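You operate a simulated robot arm through the tools that you are given. There is no shell and no other tool.

Carry out the task below with a simulated robot arm. There is one attempt and no reset: what you move stays moved.

## Task
Dye the beaker of yellow water with one 10 ml dose, then rock it till even.
Fine: park the nozzle arm; speed 2; stop the mixer, the beaker stays on the plate. Set down upright: what you pick out. Where these are worked on the way, their far stop is far enough and under half their travel is too little: nozzle arm.

It is judged by the outcome, as a careful person would: the job done as asked, and still so three seconds after it is handed in. It fails if anything else is knocked over, pushed out of place, dropped, spilled or broken.

## Robot
A 7-joint arm with a fingered hand, fixed in place. Base frame: the origin is on the floor under the middle of its stand, x ahead of it, y to its left, z up. Lengths are in m, angles in degrees, forces in N, time in s.
With the tool pointing down near the work surface it reaches from about 0.32 to 0.72 m from the base axis. Its first joint turns from -166.0 to 166.0 degrees. Payload 4 kg.
The TCP is the grasp point between the finger pads, 0.026 m short of the fingertips. In the tool frame z runs along the fingers and y along their closing line. The gripper opens to 0.148 m; its body begins 0.073 m behind the TCP. The gripper is a hand of 3 fingers: y runs from the thumb to the fingers, the wrist lies at [0, 0, -0.239] in the tool frame.
Orientation is told as [roll, pitch, yaw] about the base's x, y, z axes, in that order, counted from this pose: with the fingers straight down and closing along the base's y, the tool's x points along the base's -x, its y along +y and its z along -z.

## Interface
- The arm moves only by the tool servo_tool. Its arguments are lists of equal length, an entry for each row: "xyz": the shift along the base's x, y, z in m, a list of three; "delta_rot": the turn, a rotation vector about the base's x, y, z in rad, a list of three. In form: {"xyz": [[dx, dy, dz], ...], "delta_rot": [[ax, ay, az], ...]}. A call has 1 to 20 rows; each row shifts and turns the commanded pose from where the row before left it. Each row takes 0.2 s and may step no farther than 0.05 m and 8.6 degrees from the row before; otherwise, the whole call is refused. A pose out of reach is approached as far as the arm can. The call stops where the force on the tool passes 40 N (or 10 N more than at its start, if that is more) or the arm is blocked; 0.2 s more then pass. In this call time passes only in rows, and 0.2 s behind the last. The reply holds the time, the measured pose of the TCP, the force on the tool along the base axes, the opening and the grip force, in the units named above and with some noise, with the torque about the TCP (base axes, N m) and any sound that the robot's microphone picked up.
- Cameras (640 x 400 px; columns grow to the right, rows downward): "scene" is fixed at [0.0649, 0.5056, 1.6427]; the picture's right is [-0.19, -0.98, 0.00], its down [-0.85, 0.17, -0.49] and it looks along [0.48, -0.09, -0.87] (base axes); focal length 319 px, centre (320, 200). "wrist" rides on the gripper at [0.068, -0.039, -0.09] in the tool frame; the picture's right is [0.50, 0.87, 0.00], its down [-0.66, 0.38, -0.65] and it looks along [-0.57, 0.33, 0.76] (tool axes); focal length 222 px, centre (320, 200). There is no depth. A picture from a camera that has moved, and an enlarged one, comes with that camera's place and axes in the base frame and with its lens. The place of the scene camera against the robot may be out by one fixed shift of up to 0.025 m in any direction.
- camera(camera): a new picture of that camera. No time passes.
- lift_body(by): slides the trunk up (or, below 0, down) by that many m; the arm rides with it, the base frame stays. It gives what a move gives, with no picture.
- curl_fingers(finger1, finger2, thumb_bend): sets how far each is bent, from 0 (flat) to 100 (curled in); at 30 the hand is open as for a grip, at 70 the pads meet at the TCP. One left out holds its place. A second passes; each finger stops where it meets its share of the squeeze, and holds until it gets a number again. It is the only way to open and close the hand. It gives what a move gives, with no picture; readings hold the bend of each and the force on the fingers (four entries, about 0 where the hand has none), thumb and palm.
- close_up(camera, box): a new picture of the part [left, top, right, bottom] of that camera's present view, enlarged. No time passes.
- job_done(): hands the job in; it is judged then, once.

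Places have to be worked out from the pictures, the camera data and where the tool is seen. Open the gripper and draw the arm clear of the work before you hand the job in, unless the task says otherwise.

The tools are called after "Emit:" as a command line: name --argument value ..., lists and objects as JSON in quotes. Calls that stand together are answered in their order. servo_tool: Moves the arm, as the interface text tells. Its arguments: {"type":"object","properties":{"xyz":{"type":"array","items":{"type":"array","items":{"type":"number"}}},"delta_rot":{"type":"array","items":{"type":"array","items":{"type":"number"}}}},"required":["xyz","delta_rot"]} The other tools are called the same way: lift_body (by) moves the trunk up or down; curl_fingers (finger1, finger2, thumb_bend) moves the fingers one by one; camera (camera) takes a picture; close_up (camera, box) takes an enlarged picture of a part of a camera's view; job_done () hands the job in.

At the start:

```text
t: 0.0
tcp_pos: [0.3601, 0.1988, 1.219]
orientation: [0.0, 0.0, 0.0]
ft_force: [0.1, 0.2, 0.3]
ft_torque: [0.0, -0.02, 0.03]
gripper_width: 0.1479
finger_force: 0.0
shape: jaw
bend: [30.0, 30.0, 30.0]
finger forces: [0.0, 0.0, 0.1, 0.0, 0.0, 0.1]
trunk travel left (down, up): [-0.525, 0.065]
```

scene: 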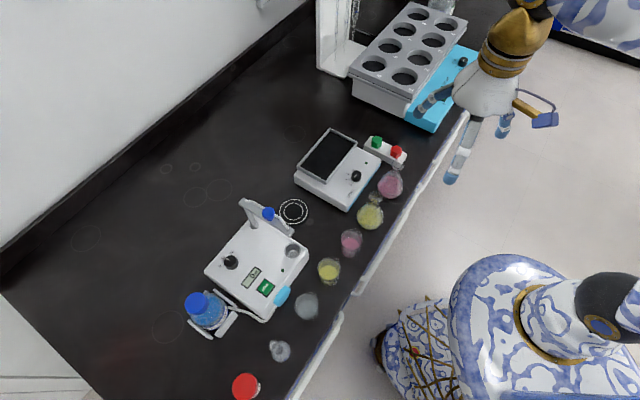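
wrist: 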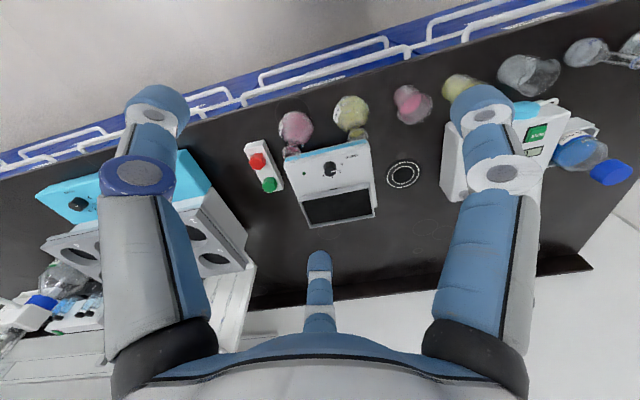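

The scene shows a dosing device with blue bottle and nozzle arm, a rocker/mixer plate with a remote control, and several vessels at the bench edge. I take close-ups to identify each item.

Emit:
close_up --camera "scene" --box '[170, 180, 330, 280]'

Emit:
close_up --camera "scene" --box '[200, 240, 360, 340]'

Emit:
close_up --camera "scene" --box '[280, 120, 440, 220]'

Emit:
close_up --camera "scene" --box '[300, 0, 500, 125]'

Emit:
close_up --camera "scene" --box '[170, 280, 362, 400]'

Emit:
close_up --camera "scene" --box '[300, 160, 428, 240]'

```text
4.00 times, centred on (250, 230) of scene
camera zoom: at [0.0649, 0.5056, 1.6427], right [-0.19, -0.98, 0.0], down [-0.85, 0.17, -0.49], along [0.48, -0.09, -0.87], focal length 1276 px, centre (600, 80)
```

zoom: 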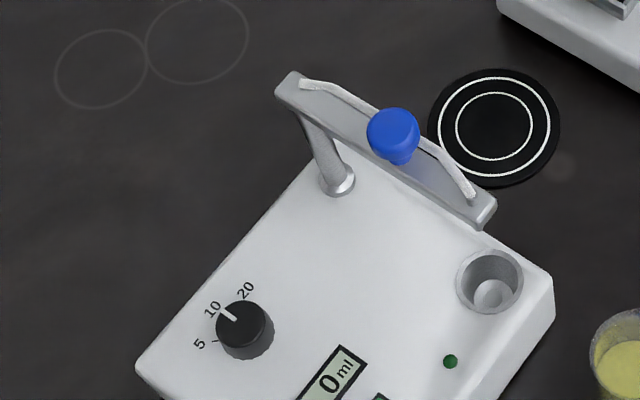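

```text
4.00 times, centred on (280, 290) of scene
camera zoom: at [0.0649, 0.5056, 1.6427], right [-0.19, -0.98, 0.0], down [-0.85, 0.17, -0.49], along [0.48, -0.09, -0.87], focal length 1276 px, centre (480, -160)
```

zoom: 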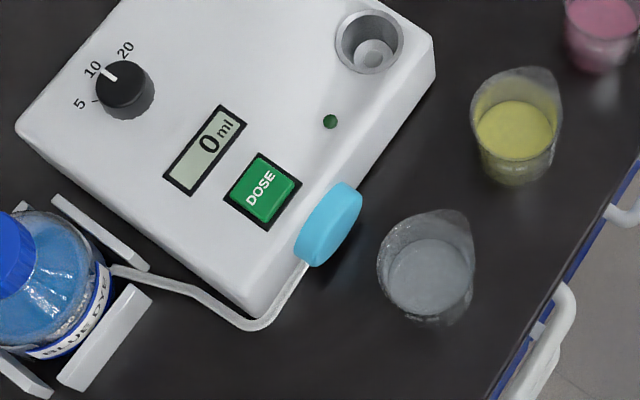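

```text
4.00 times, centred on (360, 170) of scene
camera zoom: at [0.0649, 0.5056, 1.6427], right [-0.19, -0.98, 0.0], down [-0.85, 0.17, -0.49], along [0.48, -0.09, -0.87], focal length 1276 px, centre (160, 320)
```

zoom: 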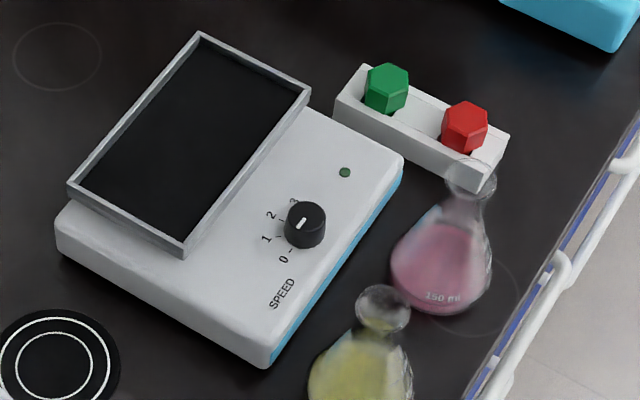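

```text
3.20 times, centred on (400, 62) of scene
camera zoom: at [0.0649, 0.5056, 1.6427], right [-0.19, -0.98, 0.0], down [-0.85, 0.17, -0.49], along [0.48, -0.09, -0.87], focal length 1020 px, centre (64, 640)
```

zoom: 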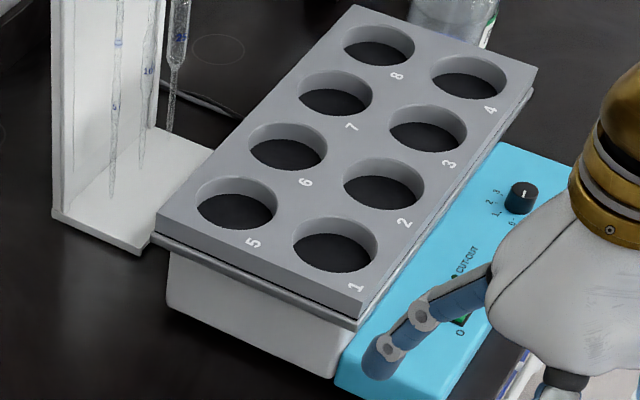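

```text
3.33 times, centred on (266, 340) of scene
camera zoom: at [0.0649, 0.5056, 1.6427], right [-0.19, -0.98, 0.0], down [-0.85, 0.17, -0.49], along [0.48, -0.09, -0.87], focal length 1063 px, centre (500, -267)
```

zoom: 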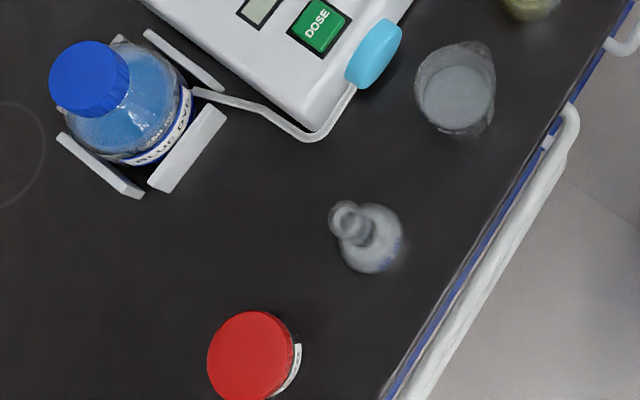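

```text
5.00 times, centred on (364, 200) of scene
camera zoom: at [0.0649, 0.5056, 1.6427], right [-0.19, -0.98, 0.0], down [-0.85, 0.17, -0.49], along [0.48, -0.09, -0.87], focal length 1594 px, centre (100, 200)
```

zoom: 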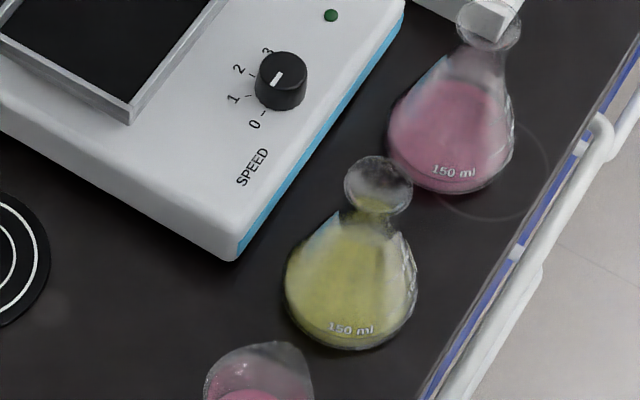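

The yellow beaker is at scene px (328,270), and the dosing unit (dial apparently at 10), ring pad and rocker with speed dial and green/red buttons are all visible. I move the hand over toward the dosing unit at the same height to see it through the wrist camera.

Emit:
servo_tool --xyz '[[-0.027, 0.0386, 0], [-0.027, 0.0386, 0], [-0.027, 0.0386, 0], [-0.027, 0.0386, 0], [-0.027, 0.0386, 0], [-0.027, 0.0386, 0], [-0.027, 0.0386, 0]]' --delta_rot '[[0, 0, 0], [0, 0, 0], [0, 0, 0], [0, 0, 0], [0, 0, 0], [0, 0, 0], [0, 0, 0]]'

```text
t: 1.6
tcp_pos: [0.1695, 0.4711, 1.2206]
orientation: [-0.1, 0.0, 0.0]
ft_force: [0.0, -0.9, -0.5]
ft_torque: [-0.01, -0.04, 0.01]
gripper_width: 0.1478
finger_force: 0.0
shape: jaw
bend: [30.0, 30.0, 30.0]
finger forces: [0.0, 0.1, 0.1, 0.0, 0.1, 0.0]
trunk travel left (down, up): [-0.525, 0.065]
```

The hand reached (0.17, 0.47, 1.22). I take a wrist picture and a scene picture from here.

Emit:
camera --camera "wrist"

Emit:
camera --camera "scene"

```text
taken
camera wrist: at [0.1035, 0.4318, 1.3094], right [-0.5, 0.87, 0.0], down [0.66, 0.38, 0.65], along [0.57, 0.33, -0.76], focal length 222 px, centre (320, 200)
```

wrist: 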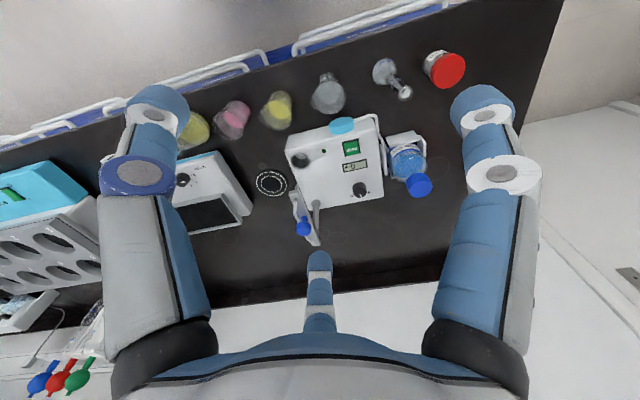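

```text
taken
```

scene: 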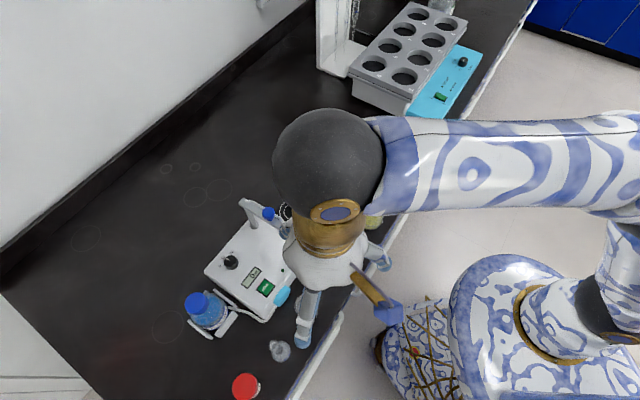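

Emit:
close_up --camera "wrist" --box '[240, 100, 400, 250]'

Emit:
close_up --camera "wrist" --box '[230, 60, 390, 160]'

```text
2.67 times, centred on (320, 175) of wrist
camera zoom: at [0.1035, 0.4318, 1.3094], right [-0.5, 0.87, 0.0], down [0.66, 0.38, 0.65], along [0.57, 0.33, -0.76], focal length 592 px, centre (320, 267)
```

zoom: 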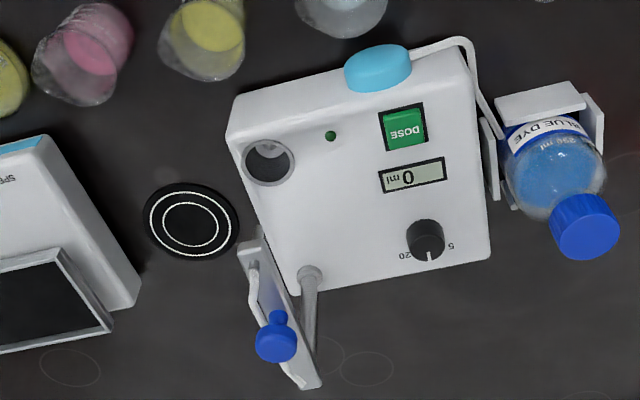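

```text
4.00 times, centred on (310, 110) of wrist
camera zoom: at [0.1035, 0.4318, 1.3094], right [-0.5, 0.87, 0.0], down [0.66, 0.38, 0.65], along [0.57, 0.33, -0.76], focal length 888 px, centre (360, 560)
```

zoom: 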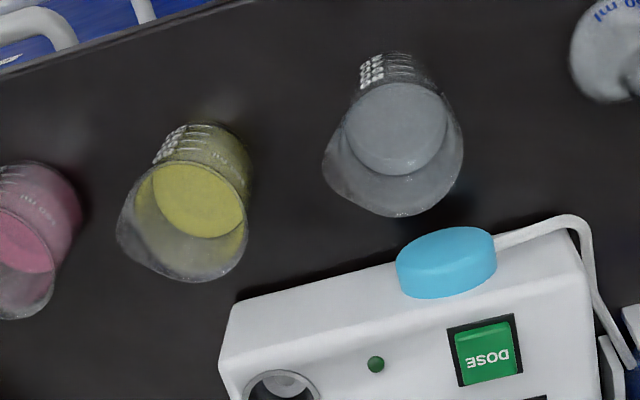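

The nozzle arm is hinged on a post at the back corner of the dosing unit and its tip seems to sit near the drip cup, with the ring pad beside it. I lower the trunk by 0.12 for a closer view and a second baseline.

Emit:
lift_body --by -0.12

Emit:
camera --camera "wrist"

Emit:
close_up --camera "wrist" --box '[240, 120, 400, 220]'

```text
t: 3.1
tcp_pos: [0.1712, 0.469, 1.0992]
orientation: [-0.2, 0.0, 0.0]
ft_force: [0.1, -0.3, -0.4]
ft_torque: [-0.01, -0.01, 0.0]
gripper_width: 0.1479
finger_force: 0.1
shape: jaw
bend: [30.0, 30.0, 30.0]
finger forces: [0.0, 0.1, 0.1, 0.0, 0.1, 0.0]
trunk travel left (down, up): [-0.405, 0.185]
```

```text
taken
camera wrist: at [0.1042, 0.4306, 1.1897], right [-0.5, 0.87, 0.0], down [0.66, 0.38, 0.65], along [0.57, 0.33, -0.76], focal length 222 px, centre (320, 200)
```

wrist: 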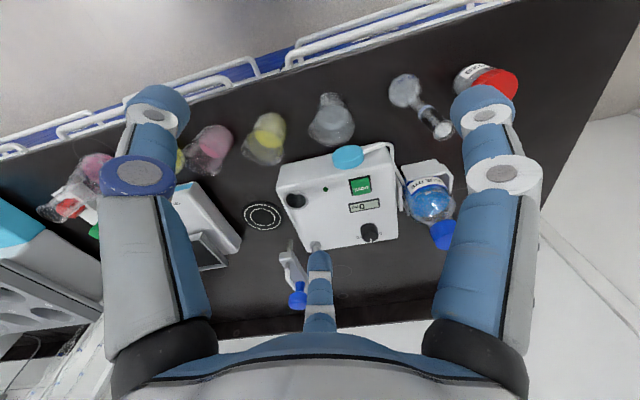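

```text
4.00 times, centred on (320, 170) of wrist
camera zoom: at [0.1042, 0.4306, 1.1897], right [-0.5, 0.87, 0.0], down [0.66, 0.38, 0.65], along [0.57, 0.33, -0.76], focal length 888 px, centre (320, 320)
```

zoom: 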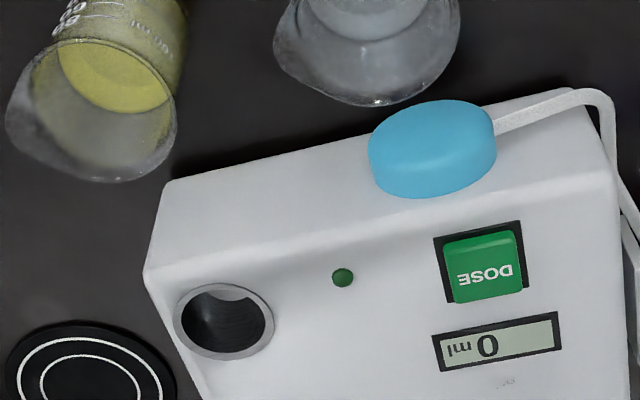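

Triangulating gives a bench height near 0.85 and the ring pad at about (0.46, 0.49). I move in and yaw by 60 degrees to look at the nozzle arm from the robot's side.

Emit:
servo_tool --xyz '[[0.0236, -0.0086, 0], [0.0236, -0.0086, 0], [0.0236, -0.0086, 0], [0.0236, -0.0086, 0], [0.0236, -0.0086, 0], [0.0236, -0.0086, 0], [0.0236, -0.0086, 0], [0.0236, -0.0086, 0]]' --delta_rot '[[0, 0, 0.1309], [0, 0, 0.1309], [0, 0, 0.1309], [0, 0, 0.1309], [0, 0, 0.1309], [0, 0, 0.1309], [0, 0, 0.1309], [0, 0, 0.1309]]'

Emit:
camera --camera "wrist"

Emit:
camera --camera "scene"

```text
t: 4.9
tcp_pos: [0.361, 0.4006, 1.1008]
orientation: [0.0, 0.0, 60.0]
ft_force: [0.1, -0.6, 0.2]
ft_torque: [0.01, 0.0, 0.01]
gripper_width: 0.1478
finger_force: 0.0
shape: jaw
bend: [30.0, 30.0, 30.0]
finger forces: [0.0, 0.0, 0.0, 0.0, 0.0, 0.0]
trunk travel left (down, up): [-0.405, 0.185]
```

```text
taken
camera wrist: at [0.3614, 0.3229, 1.1899], right [-1.0, 0.0, 0.0], down [0.0, 0.76, 0.65], along [0.0, 0.65, -0.76], focal length 222 px, centre (320, 200)
```

wrist: 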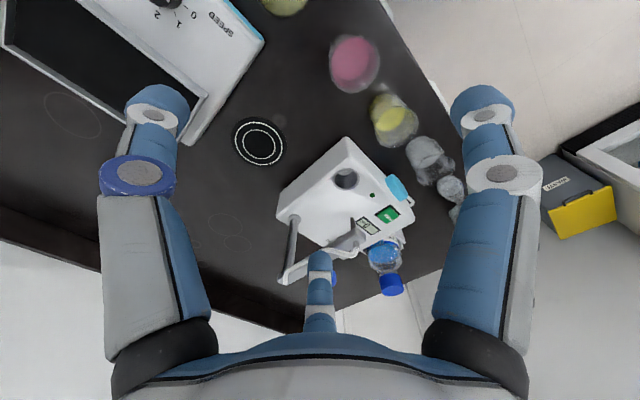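

```text
taken
```

scene: 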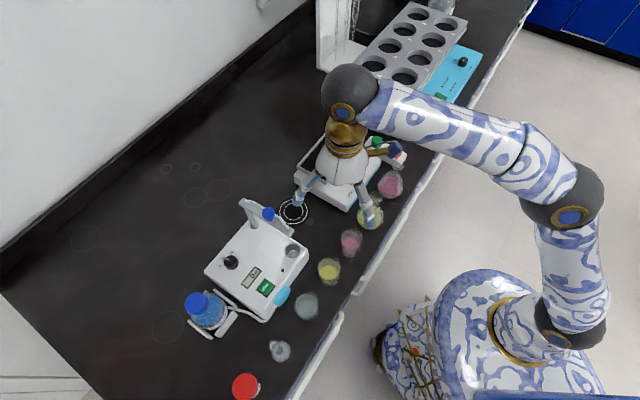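

Emit:
close_up --camera "wrist" --box '[220, 110, 428, 300]'

Emit:
close_up --camera "wrist" --box '[270, 150, 420, 300]'

Emit:
close_up --camera "scene" --box '[220, 160, 380, 260]'

```text
2.11 times, centred on (324, 205) of wrist
camera zoom: at [0.3614, 0.3229, 1.1899], right [-1.0, 0.0, 0.0], down [0.0, 0.76, 0.65], along [0.0, 0.65, -0.76], focal length 468 px, centre (312, 190)
```

zoom: 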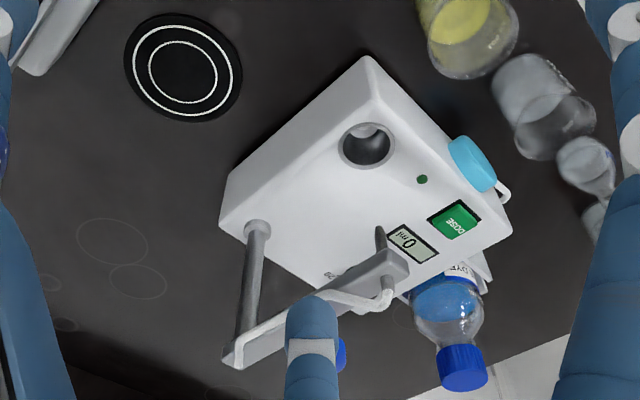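

```text
2.67 times, centred on (345, 225) of wrist
camera zoom: at [0.3614, 0.3229, 1.1899], right [-1.0, 0.0, 0.0], down [0.0, 0.76, 0.65], along [0.0, 0.65, -0.76], focal length 592 px, centre (253, 133)
```

zoom: 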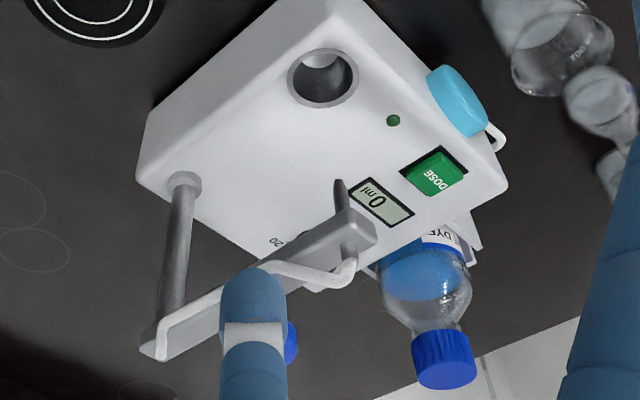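

```text
4.00 times, centred on (300, 210) of scene
camera zoom: at [0.0649, 0.5056, 1.6427], right [-0.19, -0.98, 0.0], down [-0.85, 0.17, -0.49], along [0.48, -0.09, -0.87], focal length 1276 px, centre (400, 160)
```

zoom: 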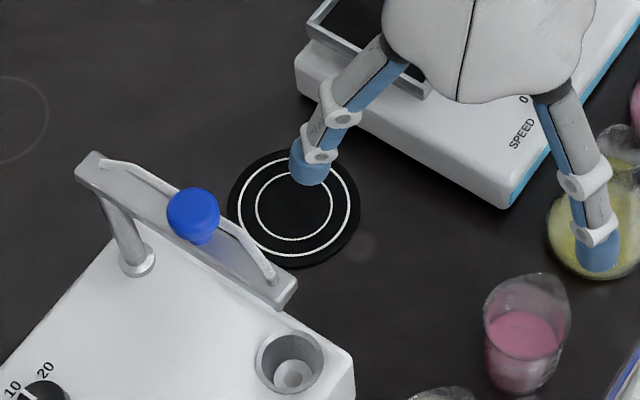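

The nozzle arm (pivot post about (0.405, 0.588), tip about (0.32, 0.515), height near 1.03) is parked over the drip cup, and the pad lies at the same radius from the pivot. Next I go above the yellow beaker, yawed to 77 degrees so the fingers straddle the neighbouring vessels and the machine.

Emit:
servo_tool --xyz '[[-0.0317, 0.012, -0.01], [-0.0317, 0.012, -0.01], [-0.0317, 0.012, -0.01]]' --delta_rot '[[0, 0, 0.0989], [0, 0, 0.0989], [0, 0, 0.0989]]'

Emit:
camera --camera "wrist"

Emit:
camera --camera "scene"

```text
t: 5.7
tcp_pos: [0.2654, 0.4359, 1.0694]
orientation: [0.0, 0.0, 77.1]
ft_force: [-0.1, 0.5, -0.3]
ft_torque: [-0.03, -0.01, -0.03]
gripper_width: 0.148
finger_force: 0.1
shape: jaw
bend: [30.0, 30.0, 30.0]
finger forces: [0.1, 0.0, 0.0, 0.1, 0.0, 0.0]
trunk travel left (down, up): [-0.405, 0.185]
```

```text
taken
camera wrist: at [0.2891, 0.3616, 1.1591], right [-0.96, -0.29, 0.0], down [-0.22, 0.72, 0.65], along [-0.19, 0.62, -0.76], focal length 222 px, centre (320, 200)
```

wrist: 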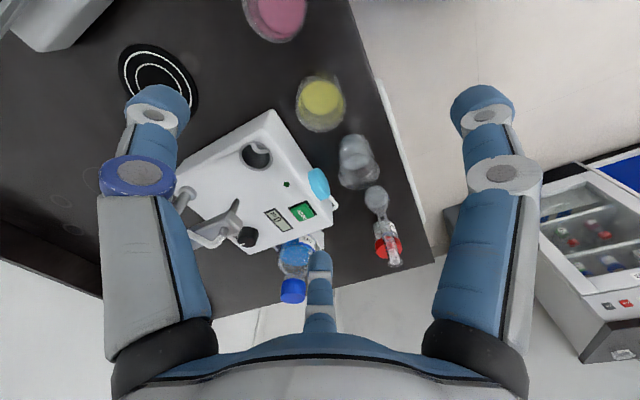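

```text
taken
```

scene: 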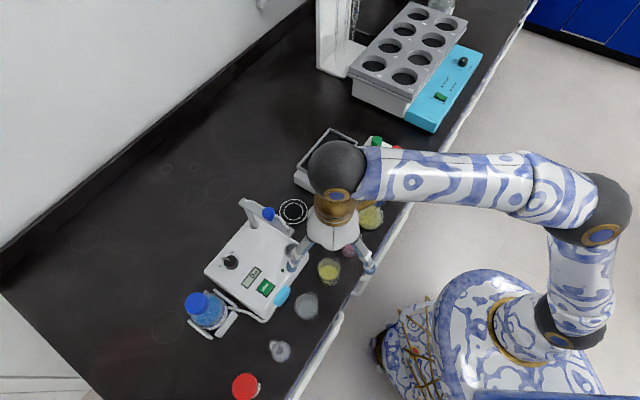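

Emit:
close_up --camera "wrist" --box '[240, 60, 400, 160]'

Emit:
close_up --camera "wrist" --box '[170, 100, 330, 260]'

```text
4.00 times, centred on (320, 110) of wrist
camera zoom: at [0.2891, 0.3616, 1.1591], right [-0.96, -0.29, 0.0], down [-0.22, 0.72, 0.65], along [-0.19, 0.62, -0.76], focal length 888 px, centre (320, 560)
```

zoom: 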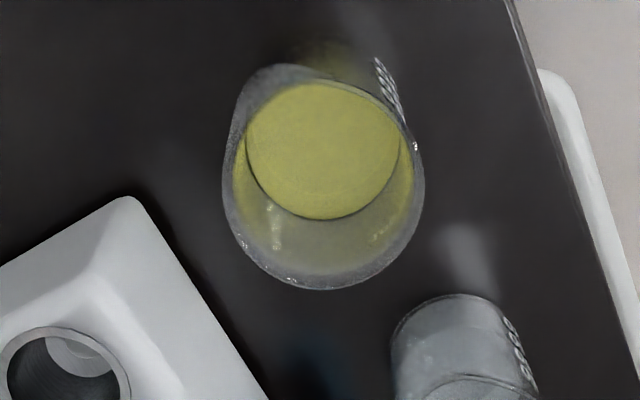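

```text
2.50 times, centred on (250, 180) of wrist
camera zoom: at [0.2891, 0.3616, 1.1591], right [-0.96, -0.29, 0.0], down [-0.22, 0.72, 0.65], along [-0.19, 0.62, -0.76], focal length 555 px, centre (495, 250)
```

zoom: 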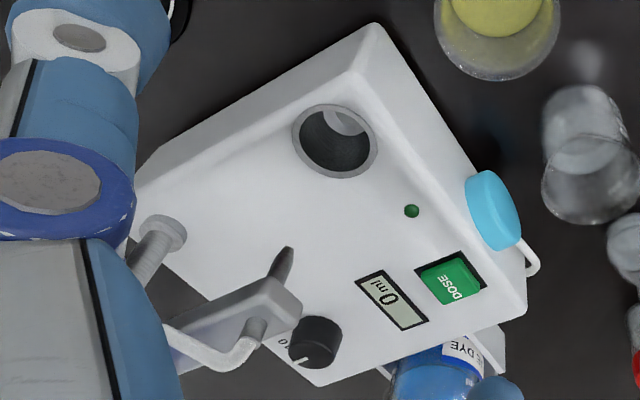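

The beaker rim (about 0.052 m wide, top near z 0.92) projects right on the tool axis at (0.266, 0.436). I pre-close the fingers to 46 so they pass the neighbours, then descend partway.

Emit:
curl_fingers --finger1 46 --finger2 46 --thumb_bend 46

Emit:
servo_tool --xyz '[[0, 0, -0.03], [0, 0, -0.03], [0, 0, -0.03]]' --delta_rot '[[0, 0, 0], [0, 0, 0], [0, 0, 0]]'

Emit:
camera --camera "wrist"

Emit:
close_up --camera "scene" --box '[260, 200, 420, 300]'

```text
t: 6.7
tcp_pos: [0.2652, 0.4367, 1.0695]
orientation: [0.0, -0.1, 77.0]
ft_force: [-0.6, -0.3, -0.8]
ft_torque: [0.01, -0.02, -0.03]
gripper_width: 0.0758
finger_force: 0.1
shape: fingers
bend: [46.0, 46.0, 46.0]
finger forces: [0.0, 0.0, 0.0, 0.0, 0.0, 0.1]
trunk travel left (down, up): [-0.405, 0.185]
```

```text
t: 7.5
tcp_pos: [0.2661, 0.437, 0.9805]
orientation: [0.1, 0.0, 77.0]
ft_force: [0.9, 0.2, -0.2]
ft_torque: [0.02, -0.01, 0.0]
gripper_width: 0.076
finger_force: 0.1
shape: fingers
bend: [46.0, 46.0, 46.0]
finger forces: [0.0, 0.0, 0.0, 0.0, 0.1, 0.0]
trunk travel left (down, up): [-0.405, 0.185]
```

```text
taken
camera wrist: at [0.2897, 0.3616, 1.0693], right [-0.96, -0.29, 0.0], down [-0.22, 0.72, 0.65], along [-0.19, 0.63, -0.76], focal length 222 px, centre (320, 200)
```

wrist: 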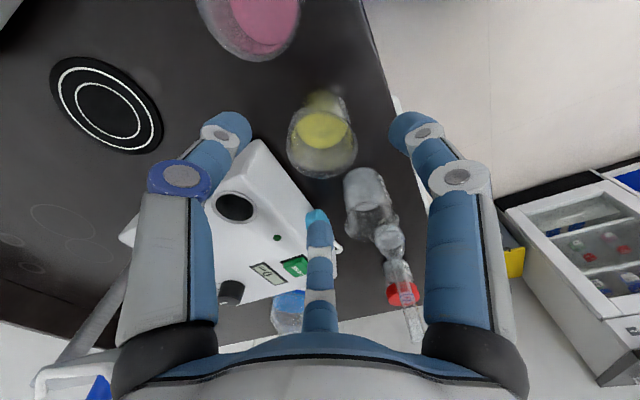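

```text
4.00 times, centred on (340, 250) of scene
camera zoom: at [0.0649, 0.5056, 1.6427], right [-0.19, -0.98, 0.0], down [-0.85, 0.17, -0.49], along [0.48, -0.09, -0.87], focal length 1276 px, centre (240, 0)
```

zoom: 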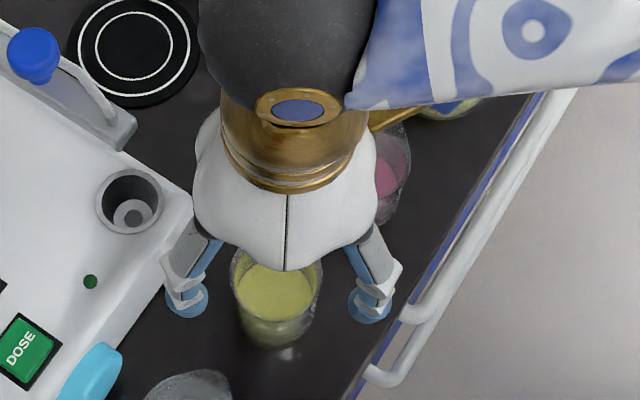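

The opening is 0.076 m and the beaker is still centred between the fingers. I check rim alignment in a close-up before the final descent.

Emit:
close_up --camera "wrist" --box '[240, 70, 400, 170]'

Emit:
close_up --camera "wrist" --box '[160, 60, 480, 260]'

```text
4.00 times, centred on (320, 120) of wrist
camera zoom: at [0.2897, 0.3616, 1.0693], right [-0.96, -0.29, 0.0], down [-0.22, 0.72, 0.65], along [-0.19, 0.63, -0.76], focal length 888 px, centre (320, 520)
```

zoom: 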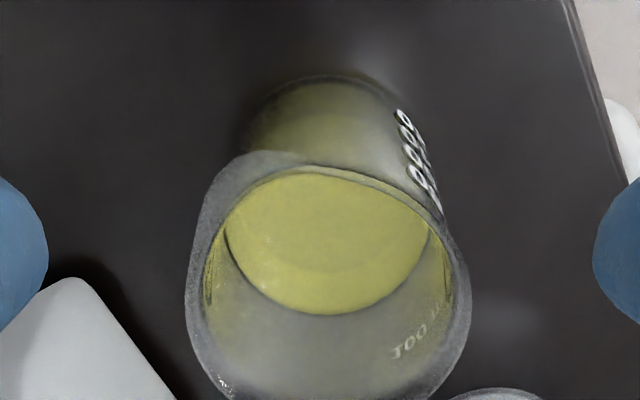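

```text
2.00 times, centred on (320, 160) of wrist
camera zoom: at [0.2897, 0.3616, 1.0693], right [-0.96, -0.29, 0.0], down [-0.22, 0.72, 0.65], along [-0.19, 0.63, -0.76], focal length 444 px, centre (320, 280)
```

zoom: 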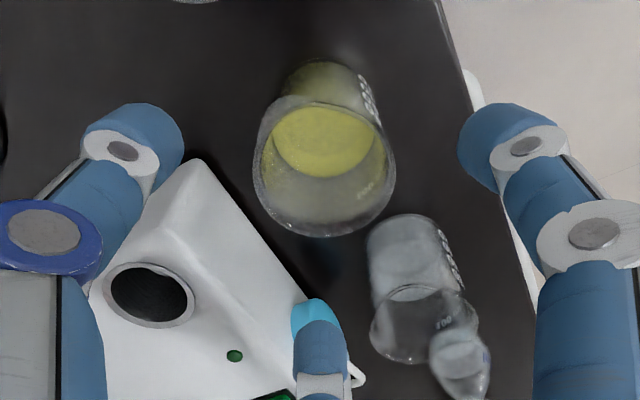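

Re-checking the geometry, the machine's base corner is at about (0.32, 0.475), so there's ample room around the beaker. I descend to TCP z about 0.893.

Emit:
servo_tool --xyz '[[0, 0, -0.029], [0, 0, -0.029], [0, 0, -0.029]]' --delta_rot '[[0, 0, 0], [0, 0, 0], [0, 0, 0]]'

Emit:
camera --camera "wrist"

Emit:
close_up --camera "scene" --box '[260, 200, 420, 300]'

```text
t: 8.3
tcp_pos: [0.2641, 0.4362, 0.8913]
orientation: [0.0, 0.0, 76.9]
ft_force: [-0.7, 1.1, 0.0]
ft_torque: [-0.01, 0.01, 0.0]
gripper_width: 0.0756
finger_force: 0.1
shape: fingers
bend: [46.0, 46.0, 46.0]
finger forces: [0.0, 0.0, 0.0, 0.1, 0.0, 0.0]
trunk travel left (down, up): [-0.405, 0.185]
```

```text
taken
camera wrist: at [0.2883, 0.3624, 0.9815], right [-0.96, -0.29, 0.0], down [-0.22, 0.72, 0.65], along [-0.19, 0.62, -0.76], focal length 222 px, centre (320, 200)
```

wrist: 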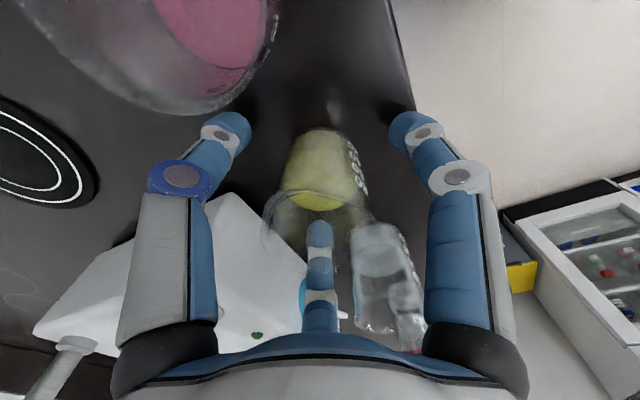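

```text
4.00 times, centred on (340, 250) of scene
camera zoom: at [0.0649, 0.5056, 1.6427], right [-0.19, -0.98, 0.0], down [-0.85, 0.17, -0.49], along [0.48, -0.09, -0.87], focal length 1276 px, centre (240, 0)
```

zoom: 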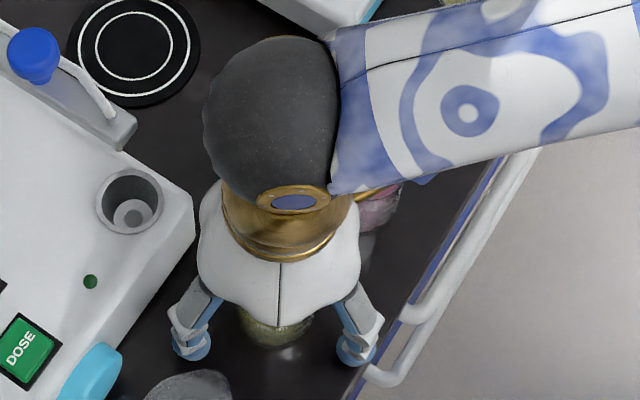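

The beaker stands between all three fingers with room on each side. I close gently in steps, first to 52.

Emit:
curl_fingers --finger1 52 --finger2 52 --thumb_bend 52

```text
t: 9.3
tcp_pos: [0.2644, 0.4356, 0.8913]
orientation: [0.0, 0.0, 77.0]
ft_force: [0.7, 0.1, 0.2]
ft_torque: [-0.03, -0.03, -0.03]
gripper_width: 0.056
finger_force: 0.0
shape: fingers
bend: [52.0, 52.0, 52.0]
finger forces: [0.0, 0.1, 0.0, 0.1, 0.1, 0.0]
trunk travel left (down, up): [-0.405, 0.185]
```

No contact yet at an opening of 0.056. I close a little more.

Emit:
curl_fingers --finger1 57 --finger2 57 --thumb_bend 57

```text
t: 10.3
tcp_pos: [0.2649, 0.4376, 0.8913]
orientation: [-0.1, 0.0, 77.0]
ft_force: [-0.5, -0.2, -0.1]
ft_torque: [0.03, -0.01, -0.01]
gripper_width: 0.043
finger_force: 0.0
shape: fingers
bend: [56.0, 56.0, 56.0]
finger forces: [0.0, 0.1, 0.1, 0.0, 0.0, 0.1]
trunk travel left (down, up): [-0.405, 0.185]
```

The fingers stopped at 56 of the 57 asked, so they seem to be touching the glass (0.043 at pad level). I command a firmer close to get a holding squeeze.

Emit:
curl_fingers --finger1 64 --finger2 64 --thumb_bend 64

Emit:
camera --camera "wrist"

```text
t: 11.3
tcp_pos: [0.2647, 0.4365, 0.8918]
orientation: [-0.1, 0.0, 77.0]
ft_force: [-0.4, -0.7, -0.8]
ft_torque: [0.03, -0.01, 0.03]
gripper_width: 0.0371
finger_force: 9.2
shape: fingers
bend: [57.0, 57.0, 60.0]
finger forces: [5.8, 5.9, 0.0, 0.0, 6.7, 0.0]
trunk travel left (down, up): [-0.405, 0.185]
```

```text
taken
camera wrist: at [0.2883, 0.3625, 0.9817], right [-0.96, -0.29, 0.0], down [-0.22, 0.72, 0.65], along [-0.19, 0.62, -0.76], focal length 222 px, centre (320, 200)
```

wrist: 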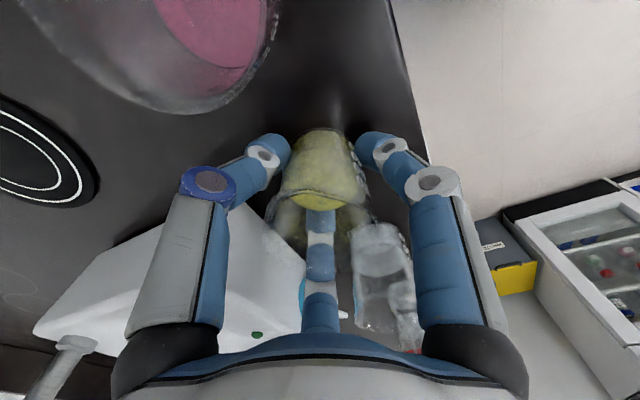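

All fingers hold the beaker (about 6 N each). I lift it slowly by 0.03 first to check the hold.

Emit:
servo_tool --xyz '[[0, 0, 0.01], [0, 0, 0.01], [0, 0, 0.01]]' --delta_rot '[[0, 0, 0], [0, 0, 0], [0, 0, 0]]'

Emit:
camera --camera "wrist"

```text
t: 12.1
tcp_pos: [0.2653, 0.438, 0.9224]
orientation: [-0.1, 0.0, 77.0]
ft_force: [0.2, 0.7, -1.1]
ft_torque: [-0.01, 0.01, 0.01]
gripper_width: 0.0371
finger_force: 9.4
shape: fingers
bend: [57.0, 57.0, 60.0]
finger forces: [5.7, 5.9, 0.0, 0.1, 6.6, 0.0]
trunk travel left (down, up): [-0.405, 0.185]
```

```text
taken
camera wrist: at [0.2883, 0.3626, 1.0121], right [-0.96, -0.29, 0.0], down [-0.22, 0.72, 0.65], along [-0.19, 0.63, -0.76], focal length 222 px, centre (320, 200)
```

wrist: 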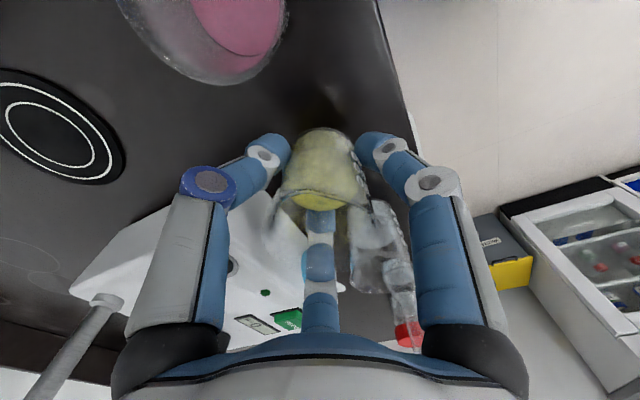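

The beaker is off the bench and steady. I raise to TCP 1.0 and carry it around the front of the unit, away from the nozzle, toward the ring pad.

Emit:
servo_tool --xyz '[[0, 0, 0.026], [0, 0, 0.026], [0, 0, 0.026], [0.0235, -0.009, 0], [0.0235, -0.009, 0], [0.0235, -0.009, 0], [0.0217, 0.0067, 0], [0.0217, 0.0067, 0], [0.0217, 0.0067, 0], [0.0145, 0.0145, 0], [0.0145, 0.0145, 0], [0.0145, 0.0145, 0], [0.0145, 0.0145, 0]]' --delta_rot '[[0, 0, 0], [0, 0, 0], [0, 0, 0], [0, 0, 0], [0, 0, 0], [0, 0, 0], [0, 0, 0], [0, 0, 0], [0, 0, 0], [0, 0, 0], [0, 0, 0], [0, 0, 0], [0, 0, 0]]'

Emit:
camera --camera "wrist"

Emit:
camera --camera "scene"

```text
t: 14.9
tcp_pos: [0.4458, 0.4726, 0.9949]
orientation: [0.1, 0.1, 77.0]
ft_force: [-0.3, -0.2, -1.5]
ft_torque: [-0.06, -0.03, 0.0]
gripper_width: 0.0369
finger_force: 8.5
shape: fingers
bend: [57.0, 57.0, 60.0]
finger forces: [5.5, 5.8, 0.0, 0.0, 6.5, 0.0]
out of reach, approached as far as the arm can: row 13
trunk travel left (down, up): [-0.405, 0.185]
```

```text
taken
camera wrist: at [0.4691, 0.398, 1.0845], right [-0.96, -0.29, 0.0], down [-0.22, 0.72, 0.65], along [-0.19, 0.62, -0.76], focal length 222 px, centre (320, 200)
```

wrist: 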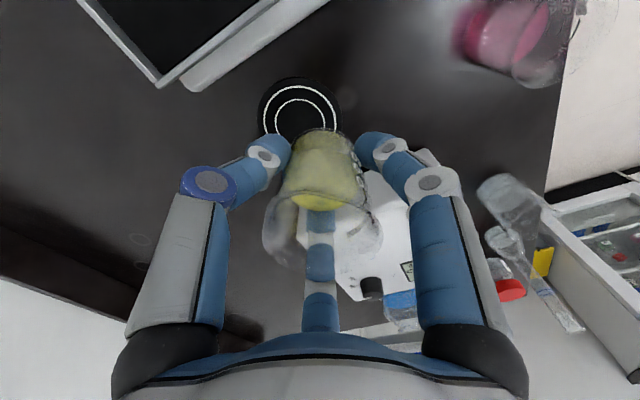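

```text
taken
```

scene: 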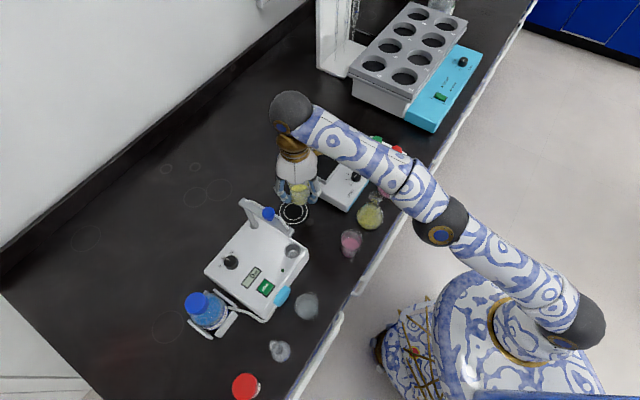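

The beaker is just short of the pad (pad centre about (0.464, 0.486)) because the arm is near its reach limit at this height. I lower the trunk by 0.06 to bring the shoulder closer.

Emit:
lift_body --by -0.06

Emit:
camera --camera "wrist"

```text
t: 15.9
tcp_pos: [0.446, 0.473, 0.9355]
orientation: [0.0, 0.0, 77.0]
ft_force: [1.0, 0.6, -0.6]
ft_torque: [-0.04, 0.0, 0.0]
gripper_width: 0.0368
finger_force: 9.0
shape: fingers
bend: [57.0, 57.0, 60.0]
finger forces: [5.4, 5.9, 0.1, 0.0, 6.5, 0.0]
trunk travel left (down, up): [-0.345, 0.245]
```

```text
taken
camera wrist: at [0.4691, 0.3976, 1.0249], right [-0.96, -0.29, 0.0], down [-0.22, 0.72, 0.65], along [-0.19, 0.63, -0.76], focal length 222 px, centre (320, 200)
```

wrist: 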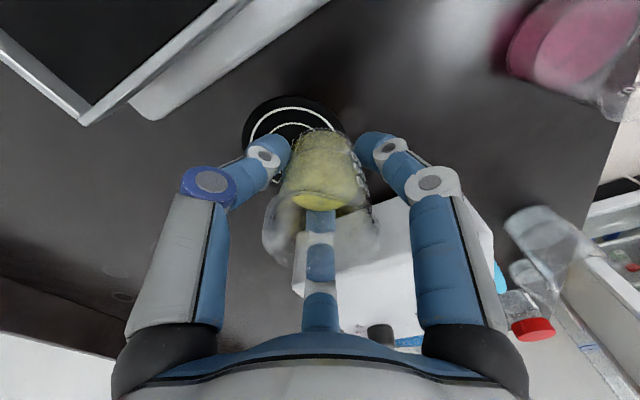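

From this view the pad centre is about (0.461, 0.490). I shift the beaker over it, still 4 cm up.

Emit:
servo_tool --xyz '[[0.0075, 0.0085, 0], [0.0075, 0.0085, 0]]' --delta_rot '[[0, 0, 0], [0, 0, 0]]'

Emit:
camera --camera "wrist"

Emit:
close_up --camera "scene" --box '[220, 150, 380, 250]'

```text
t: 16.5
tcp_pos: [0.445, 0.4726, 0.9346]
orientation: [-0.1, 0.0, 77.0]
ft_force: [-0.1, -0.9, -1.3]
ft_torque: [0.02, -0.03, 0.01]
gripper_width: 0.0366
finger_force: 8.9
shape: fingers
bend: [57.0, 57.0, 60.0]
finger forces: [5.6, 5.9, 0.0, 0.0, 6.5, 0.0]
out of reach, approached as far as the arm can: row 1, 2
trunk travel left (down, up): [-0.345, 0.245]
```

```text
taken
camera wrist: at [0.4691, 0.3977, 1.0249], right [-0.96, -0.29, 0.0], down [-0.22, 0.72, 0.65], along [-0.19, 0.62, -0.76], focal length 222 px, centre (320, 200)
```

wrist: 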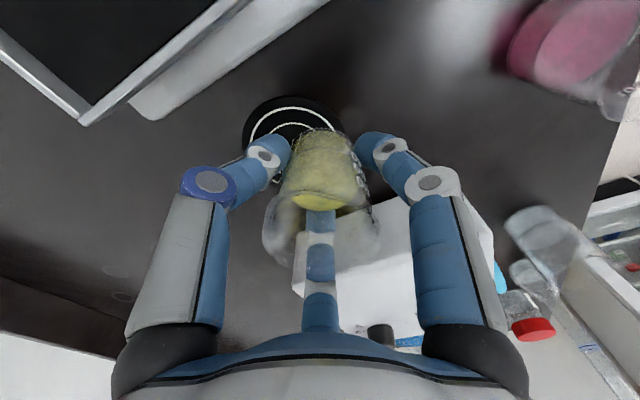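

```text
4.00 times, centred on (300, 200) of scene
camera zoom: at [0.0649, 0.5056, 1.6427], right [-0.19, -0.98, 0.0], down [-0.85, 0.17, -0.49], along [0.48, -0.09, -0.87], focal length 1276 px, centre (400, 200)
```

zoom: 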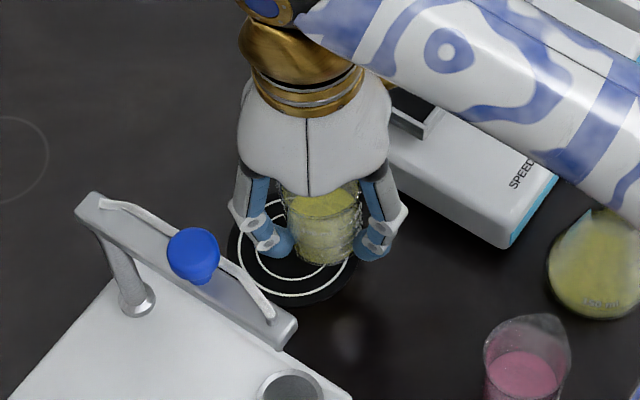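

The arm is at its reach limit relative to the trunk, so I raise the tool by 0.1 and then lower the trunk by 0.12, which brings the shoulder nearer to the work height.

Emit:
servo_tool --xyz '[[0, 0, 0.025], [0, 0, 0.025], [0, 0, 0.025], [0, 0, 0.025]]' --delta_rot '[[0, 0, 0], [0, 0, 0], [0, 0, 0], [0, 0, 0]]'

```text
t: 17.5
tcp_pos: [0.4227, 0.4505, 0.9952]
orientation: [0.2, 0.2, 77.0]
ft_force: [-0.6, 0.0, -0.8]
ft_torque: [0.01, -0.05, 0.0]
gripper_width: 0.0368
finger_force: 8.8
shape: fingers
bend: [57.0, 57.0, 60.0]
finger forces: [5.6, 6.0, 0.1, 0.0, 6.5, 0.0]
out of reach, approached as far as the arm can: row 1, 2, 3, 4
trunk travel left (down, up): [-0.345, 0.245]
```

Raising pulled the hand inward, so the shoulder sits below the wrist and I need the trunk higher instead. I raise the trunk by 0.16 and will then lower the tool.

Emit:
lift_body --by 0.16

```text
t: 19.3
tcp_pos: [0.4227, 0.4512, 1.1547]
orientation: [0.1, 0.2, 77.1]
ft_force: [-0.1, -0.4, -1.5]
ft_torque: [0.02, 0.01, 0.02]
gripper_width: 0.0365
finger_force: 8.8
shape: fingers
bend: [57.0, 57.0, 60.0]
finger forces: [5.7, 5.8, 0.0, 0.0, 6.6, 0.0]
trunk travel left (down, up): [-0.505, 0.085]
```

Now I lower the tool straight down toward 0.98 and check that the commanded pose follows.

Emit:
servo_tool --xyz '[[0, 0, -0.025], [0, 0, -0.025], [0, 0, -0.025], [0, 0, -0.025], [0, 0, -0.025], [0, 0, -0.025], [0, 0, -0.025]]' --delta_rot '[[0, 0, 0], [0, 0, 0], [0, 0, 0], [0, 0, 0], [0, 0, 0], [0, 0, 0], [0, 0, 0]]'

```text
t: 20.9
tcp_pos: [0.4242, 0.4495, 0.9805]
orientation: [0.1, 0.3, 77.0]
ft_force: [0.2, -0.2, -0.3]
ft_torque: [0.01, 0.01, 0.02]
gripper_width: 0.0365
finger_force: 9.1
shape: fingers
bend: [57.0, 57.0, 60.0]
finger forces: [5.5, 5.9, 0.0, 0.0, 6.4, 0.1]
trunk travel left (down, up): [-0.505, 0.085]
```

The pose follows cleanly. I move over the pad centre (0.461, 0.490) while going down to about 0.945.

Emit:
servo_tool --xyz '[[0.0123, 0.0135, -0.012], [0.0123, 0.0135, -0.012], [0.0123, 0.0135, -0.012]]' --delta_rot '[[0, 0, 0], [0, 0, 0], [0, 0, 0]]'

Emit:
camera --camera "wrist"

Emit:
close_up --camera "scene" --box '[220, 150, 380, 250]'

```text
t: 21.7
tcp_pos: [0.46, 0.4897, 0.9447]
orientation: [0.1, 0.2, 77.1]
ft_force: [0.8, 0.2, -0.8]
ft_torque: [0.02, 0.02, -0.03]
gripper_width: 0.0364
finger_force: 9.1
shape: fingers
bend: [57.0, 57.0, 60.0]
finger forces: [5.4, 6.0, 0.0, 0.0, 6.3, 0.0]
trunk travel left (down, up): [-0.505, 0.085]
```

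```text
taken
camera wrist: at [0.4841, 0.416, 1.0345], right [-0.96, -0.29, 0.0], down [-0.22, 0.73, 0.65], along [-0.19, 0.62, -0.76], focal length 222 px, centre (320, 200)
```

wrist: 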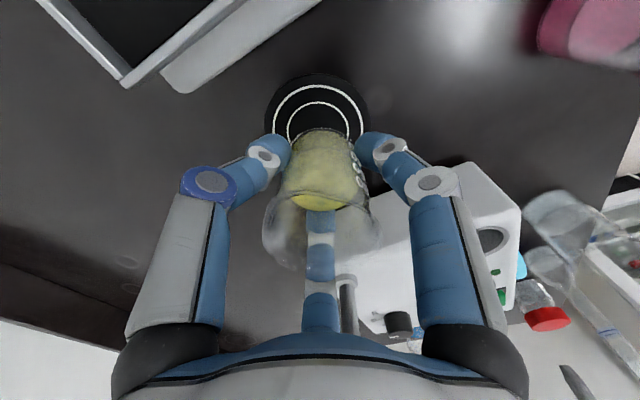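

```text
4.00 times, centred on (300, 200) of scene
camera zoom: at [0.0649, 0.5056, 1.6427], right [-0.19, -0.98, 0.0], down [-0.85, 0.17, -0.49], along [0.48, -0.09, -0.87], focal length 1276 px, centre (400, 200)
```

zoom: 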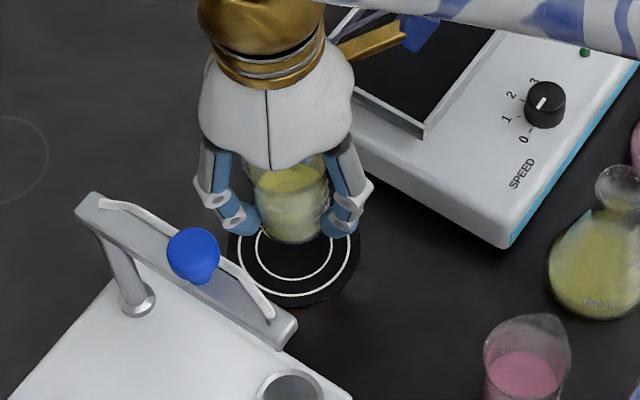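

The beaker is within 3 mm of the pad centre. I nudge that out and lower to about 1 cm above contact.

Emit:
servo_tool --xyz '[[0.0015, 0.001, -0.02], [0.0015, 0.001, -0.02], [0, 0, -0.004]]' --delta_rot '[[0, 0, 0], [0, 0, 0], [0, 0, 0]]'

```text
t: 22.5
tcp_pos: [0.4615, 0.4939, 0.9015]
orientation: [0.1, 0.3, 77.1]
ft_force: [-0.5, -0.1, -1.3]
ft_torque: [-0.04, -0.01, -0.03]
gripper_width: 0.0366
finger_force: 8.7
shape: fingers
bend: [57.0, 57.0, 60.0]
finger forces: [5.5, 5.8, 0.0, 0.1, 6.3, 0.0]
trunk travel left (down, up): [-0.505, 0.085]
```

Emit:
servo_tool --xyz '[[0, 0, -0.003], [0, 0, -0.002], [0, 0, -0.002], [0, 0, -0.0015]]' --delta_rot '[[0, 0, 0], [0, 0, 0], [0, 0, 0], [0, 0, 0]]'

Emit:
camera --camera "wrist"

```text
t: 23.5
tcp_pos: [0.4627, 0.4932, 0.8938]
orientation: [-0.1, 0.2, 77.0]
ft_force: [0.4, 1.0, 7.8]
ft_torque: [0.09, -0.02, 0.02]
gripper_width: 0.0364
finger_force: 9.7
shape: fingers
bend: [57.0, 57.0, 60.0]
finger forces: [5.7, 6.7, 0.1, 0.0, 7.5, 0.1]
trunk travel left (down, up): [-0.505, 0.085]
```

```text
taken
camera wrist: at [0.4867, 0.4186, 0.9838], right [-0.96, -0.29, 0.0], down [-0.22, 0.72, 0.65], along [-0.19, 0.62, -0.76], focal length 222 px, centre (320, 200)
```

wrist: 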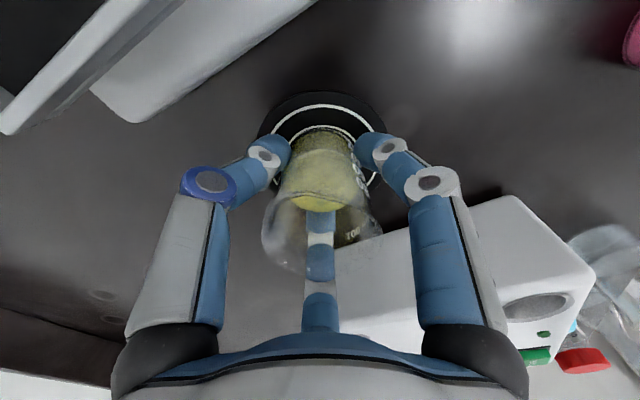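

Contact force of about 8 N shows that the beaker stands on the pad, centred in the rings. I ease the push by 1 mm and release the fingers gently.

Emit:
servo_tool --xyz '[[0, 0, 0.0008]]' --delta_rot '[[0, 0, 0]]'

Emit:
curl_fingers --finger1 54 --finger2 54 --thumb_bend 54

Emit:
curl_fingers --finger1 46 --finger2 46 --thumb_bend 46

Emit:
camera --camera "wrist"

```text
t: 23.9
tcp_pos: [0.4623, 0.4929, 0.8931]
orientation: [0.1, 0.1, 77.1]
ft_force: [2.1, 1.3, 7.8]
ft_torque: [0.08, -0.01, 0.05]
gripper_width: 0.036
finger_force: 10.3
shape: fingers
bend: [57.0, 57.0, 60.0]
finger forces: [5.5, 7.2, 0.0, 0.0, 7.9, 0.0]
trunk travel left (down, up): [-0.505, 0.085]
```

```text
t: 24.9
tcp_pos: [0.4629, 0.492, 0.8927]
orientation: [0.1, 0.2, 77.2]
ft_force: [0.4, -0.4, -0.6]
ft_torque: [0.0, -0.02, 0.01]
gripper_width: 0.0483
finger_force: 0.0
shape: fingers
bend: [54.0, 54.0, 54.0]
finger forces: [0.1, 0.0, 0.0, 0.0, 0.0, 0.0]
trunk travel left (down, up): [-0.505, 0.085]
```

```text
t: 25.9
tcp_pos: [0.4631, 0.493, 0.8924]
orientation: [0.0, 0.2, 77.1]
ft_force: [-0.7, 0.6, -0.4]
ft_torque: [0.02, 0.03, 0.01]
gripper_width: 0.0747
finger_force: 0.0
shape: fingers
bend: [46.0, 46.0, 46.0]
finger forces: [0.1, 0.0, 0.0, 0.1, 0.0, 0.1]
trunk travel left (down, up): [-0.505, 0.085]
```

```text
taken
camera wrist: at [0.4869, 0.4185, 0.9832], right [-0.96, -0.29, 0.0], down [-0.22, 0.73, 0.65], along [-0.19, 0.62, -0.76], focal length 222 px, centre (320, 200)
```

wrist: 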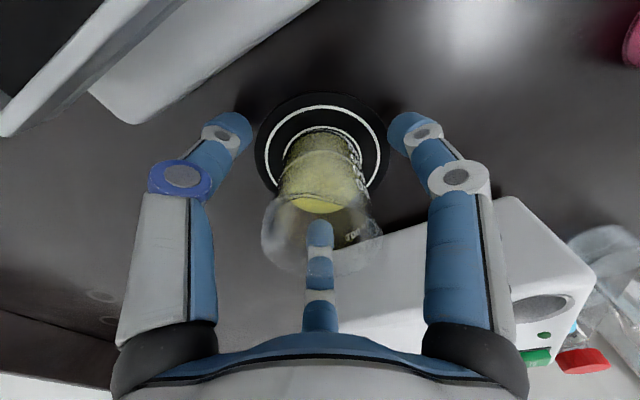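

The beaker stands freely centred on the rings. I rise straight up to clear it and the nozzle arm.

Emit:
servo_tool --xyz '[[0, 0, 0.03], [0, 0, 0.04], [0, 0, 0.04], [0, 0, 0.045], [0, 0, 0.045]]' --delta_rot '[[0, 0, 0], [0, 0, 0], [0, 0, 0], [0, 0, 0], [0, 0, 0]]'

Emit:
camera --camera "wrist"

Emit:
camera --camera "scene"

```text
t: 27.1
tcp_pos: [0.4532, 0.4716, 1.0809]
orientation: [0.2, 0.3, 77.2]
ft_force: [-0.4, -0.1, 0.6]
ft_torque: [0.0, 0.0, 0.03]
gripper_width: 0.0751
finger_force: 0.0
shape: fingers
bend: [46.0, 46.0, 46.0]
finger forces: [0.1, 0.1, 0.0, 0.0, 0.1, 0.0]
out of reach, approached as far as the arm can: row 4, 5
trunk travel left (down, up): [-0.505, 0.085]
```

```text
taken
camera wrist: at [0.4774, 0.3976, 1.1701], right [-0.96, -0.29, 0.0], down [-0.22, 0.73, 0.65], along [-0.19, 0.62, -0.76], focal length 222 px, centre (320, 200)
```

wrist: 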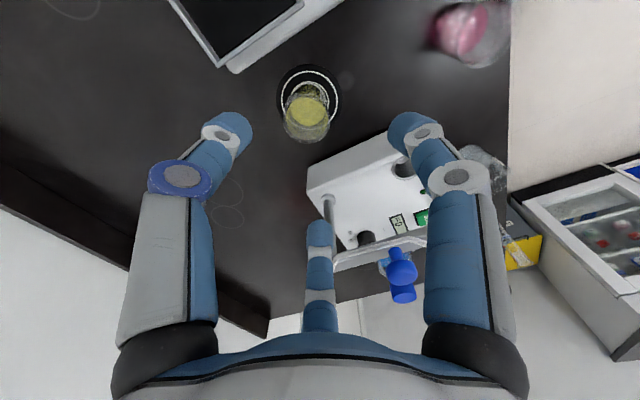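

```text
taken
```

scene: 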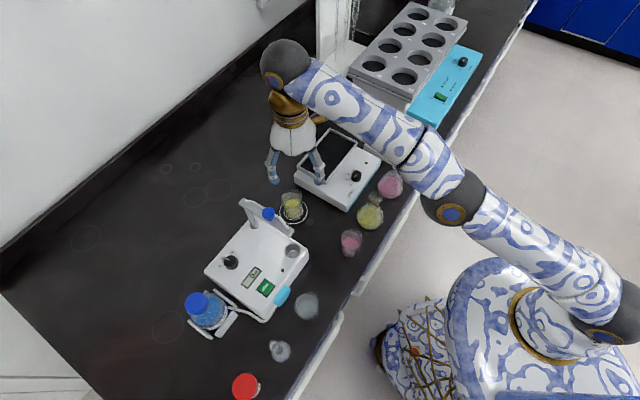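

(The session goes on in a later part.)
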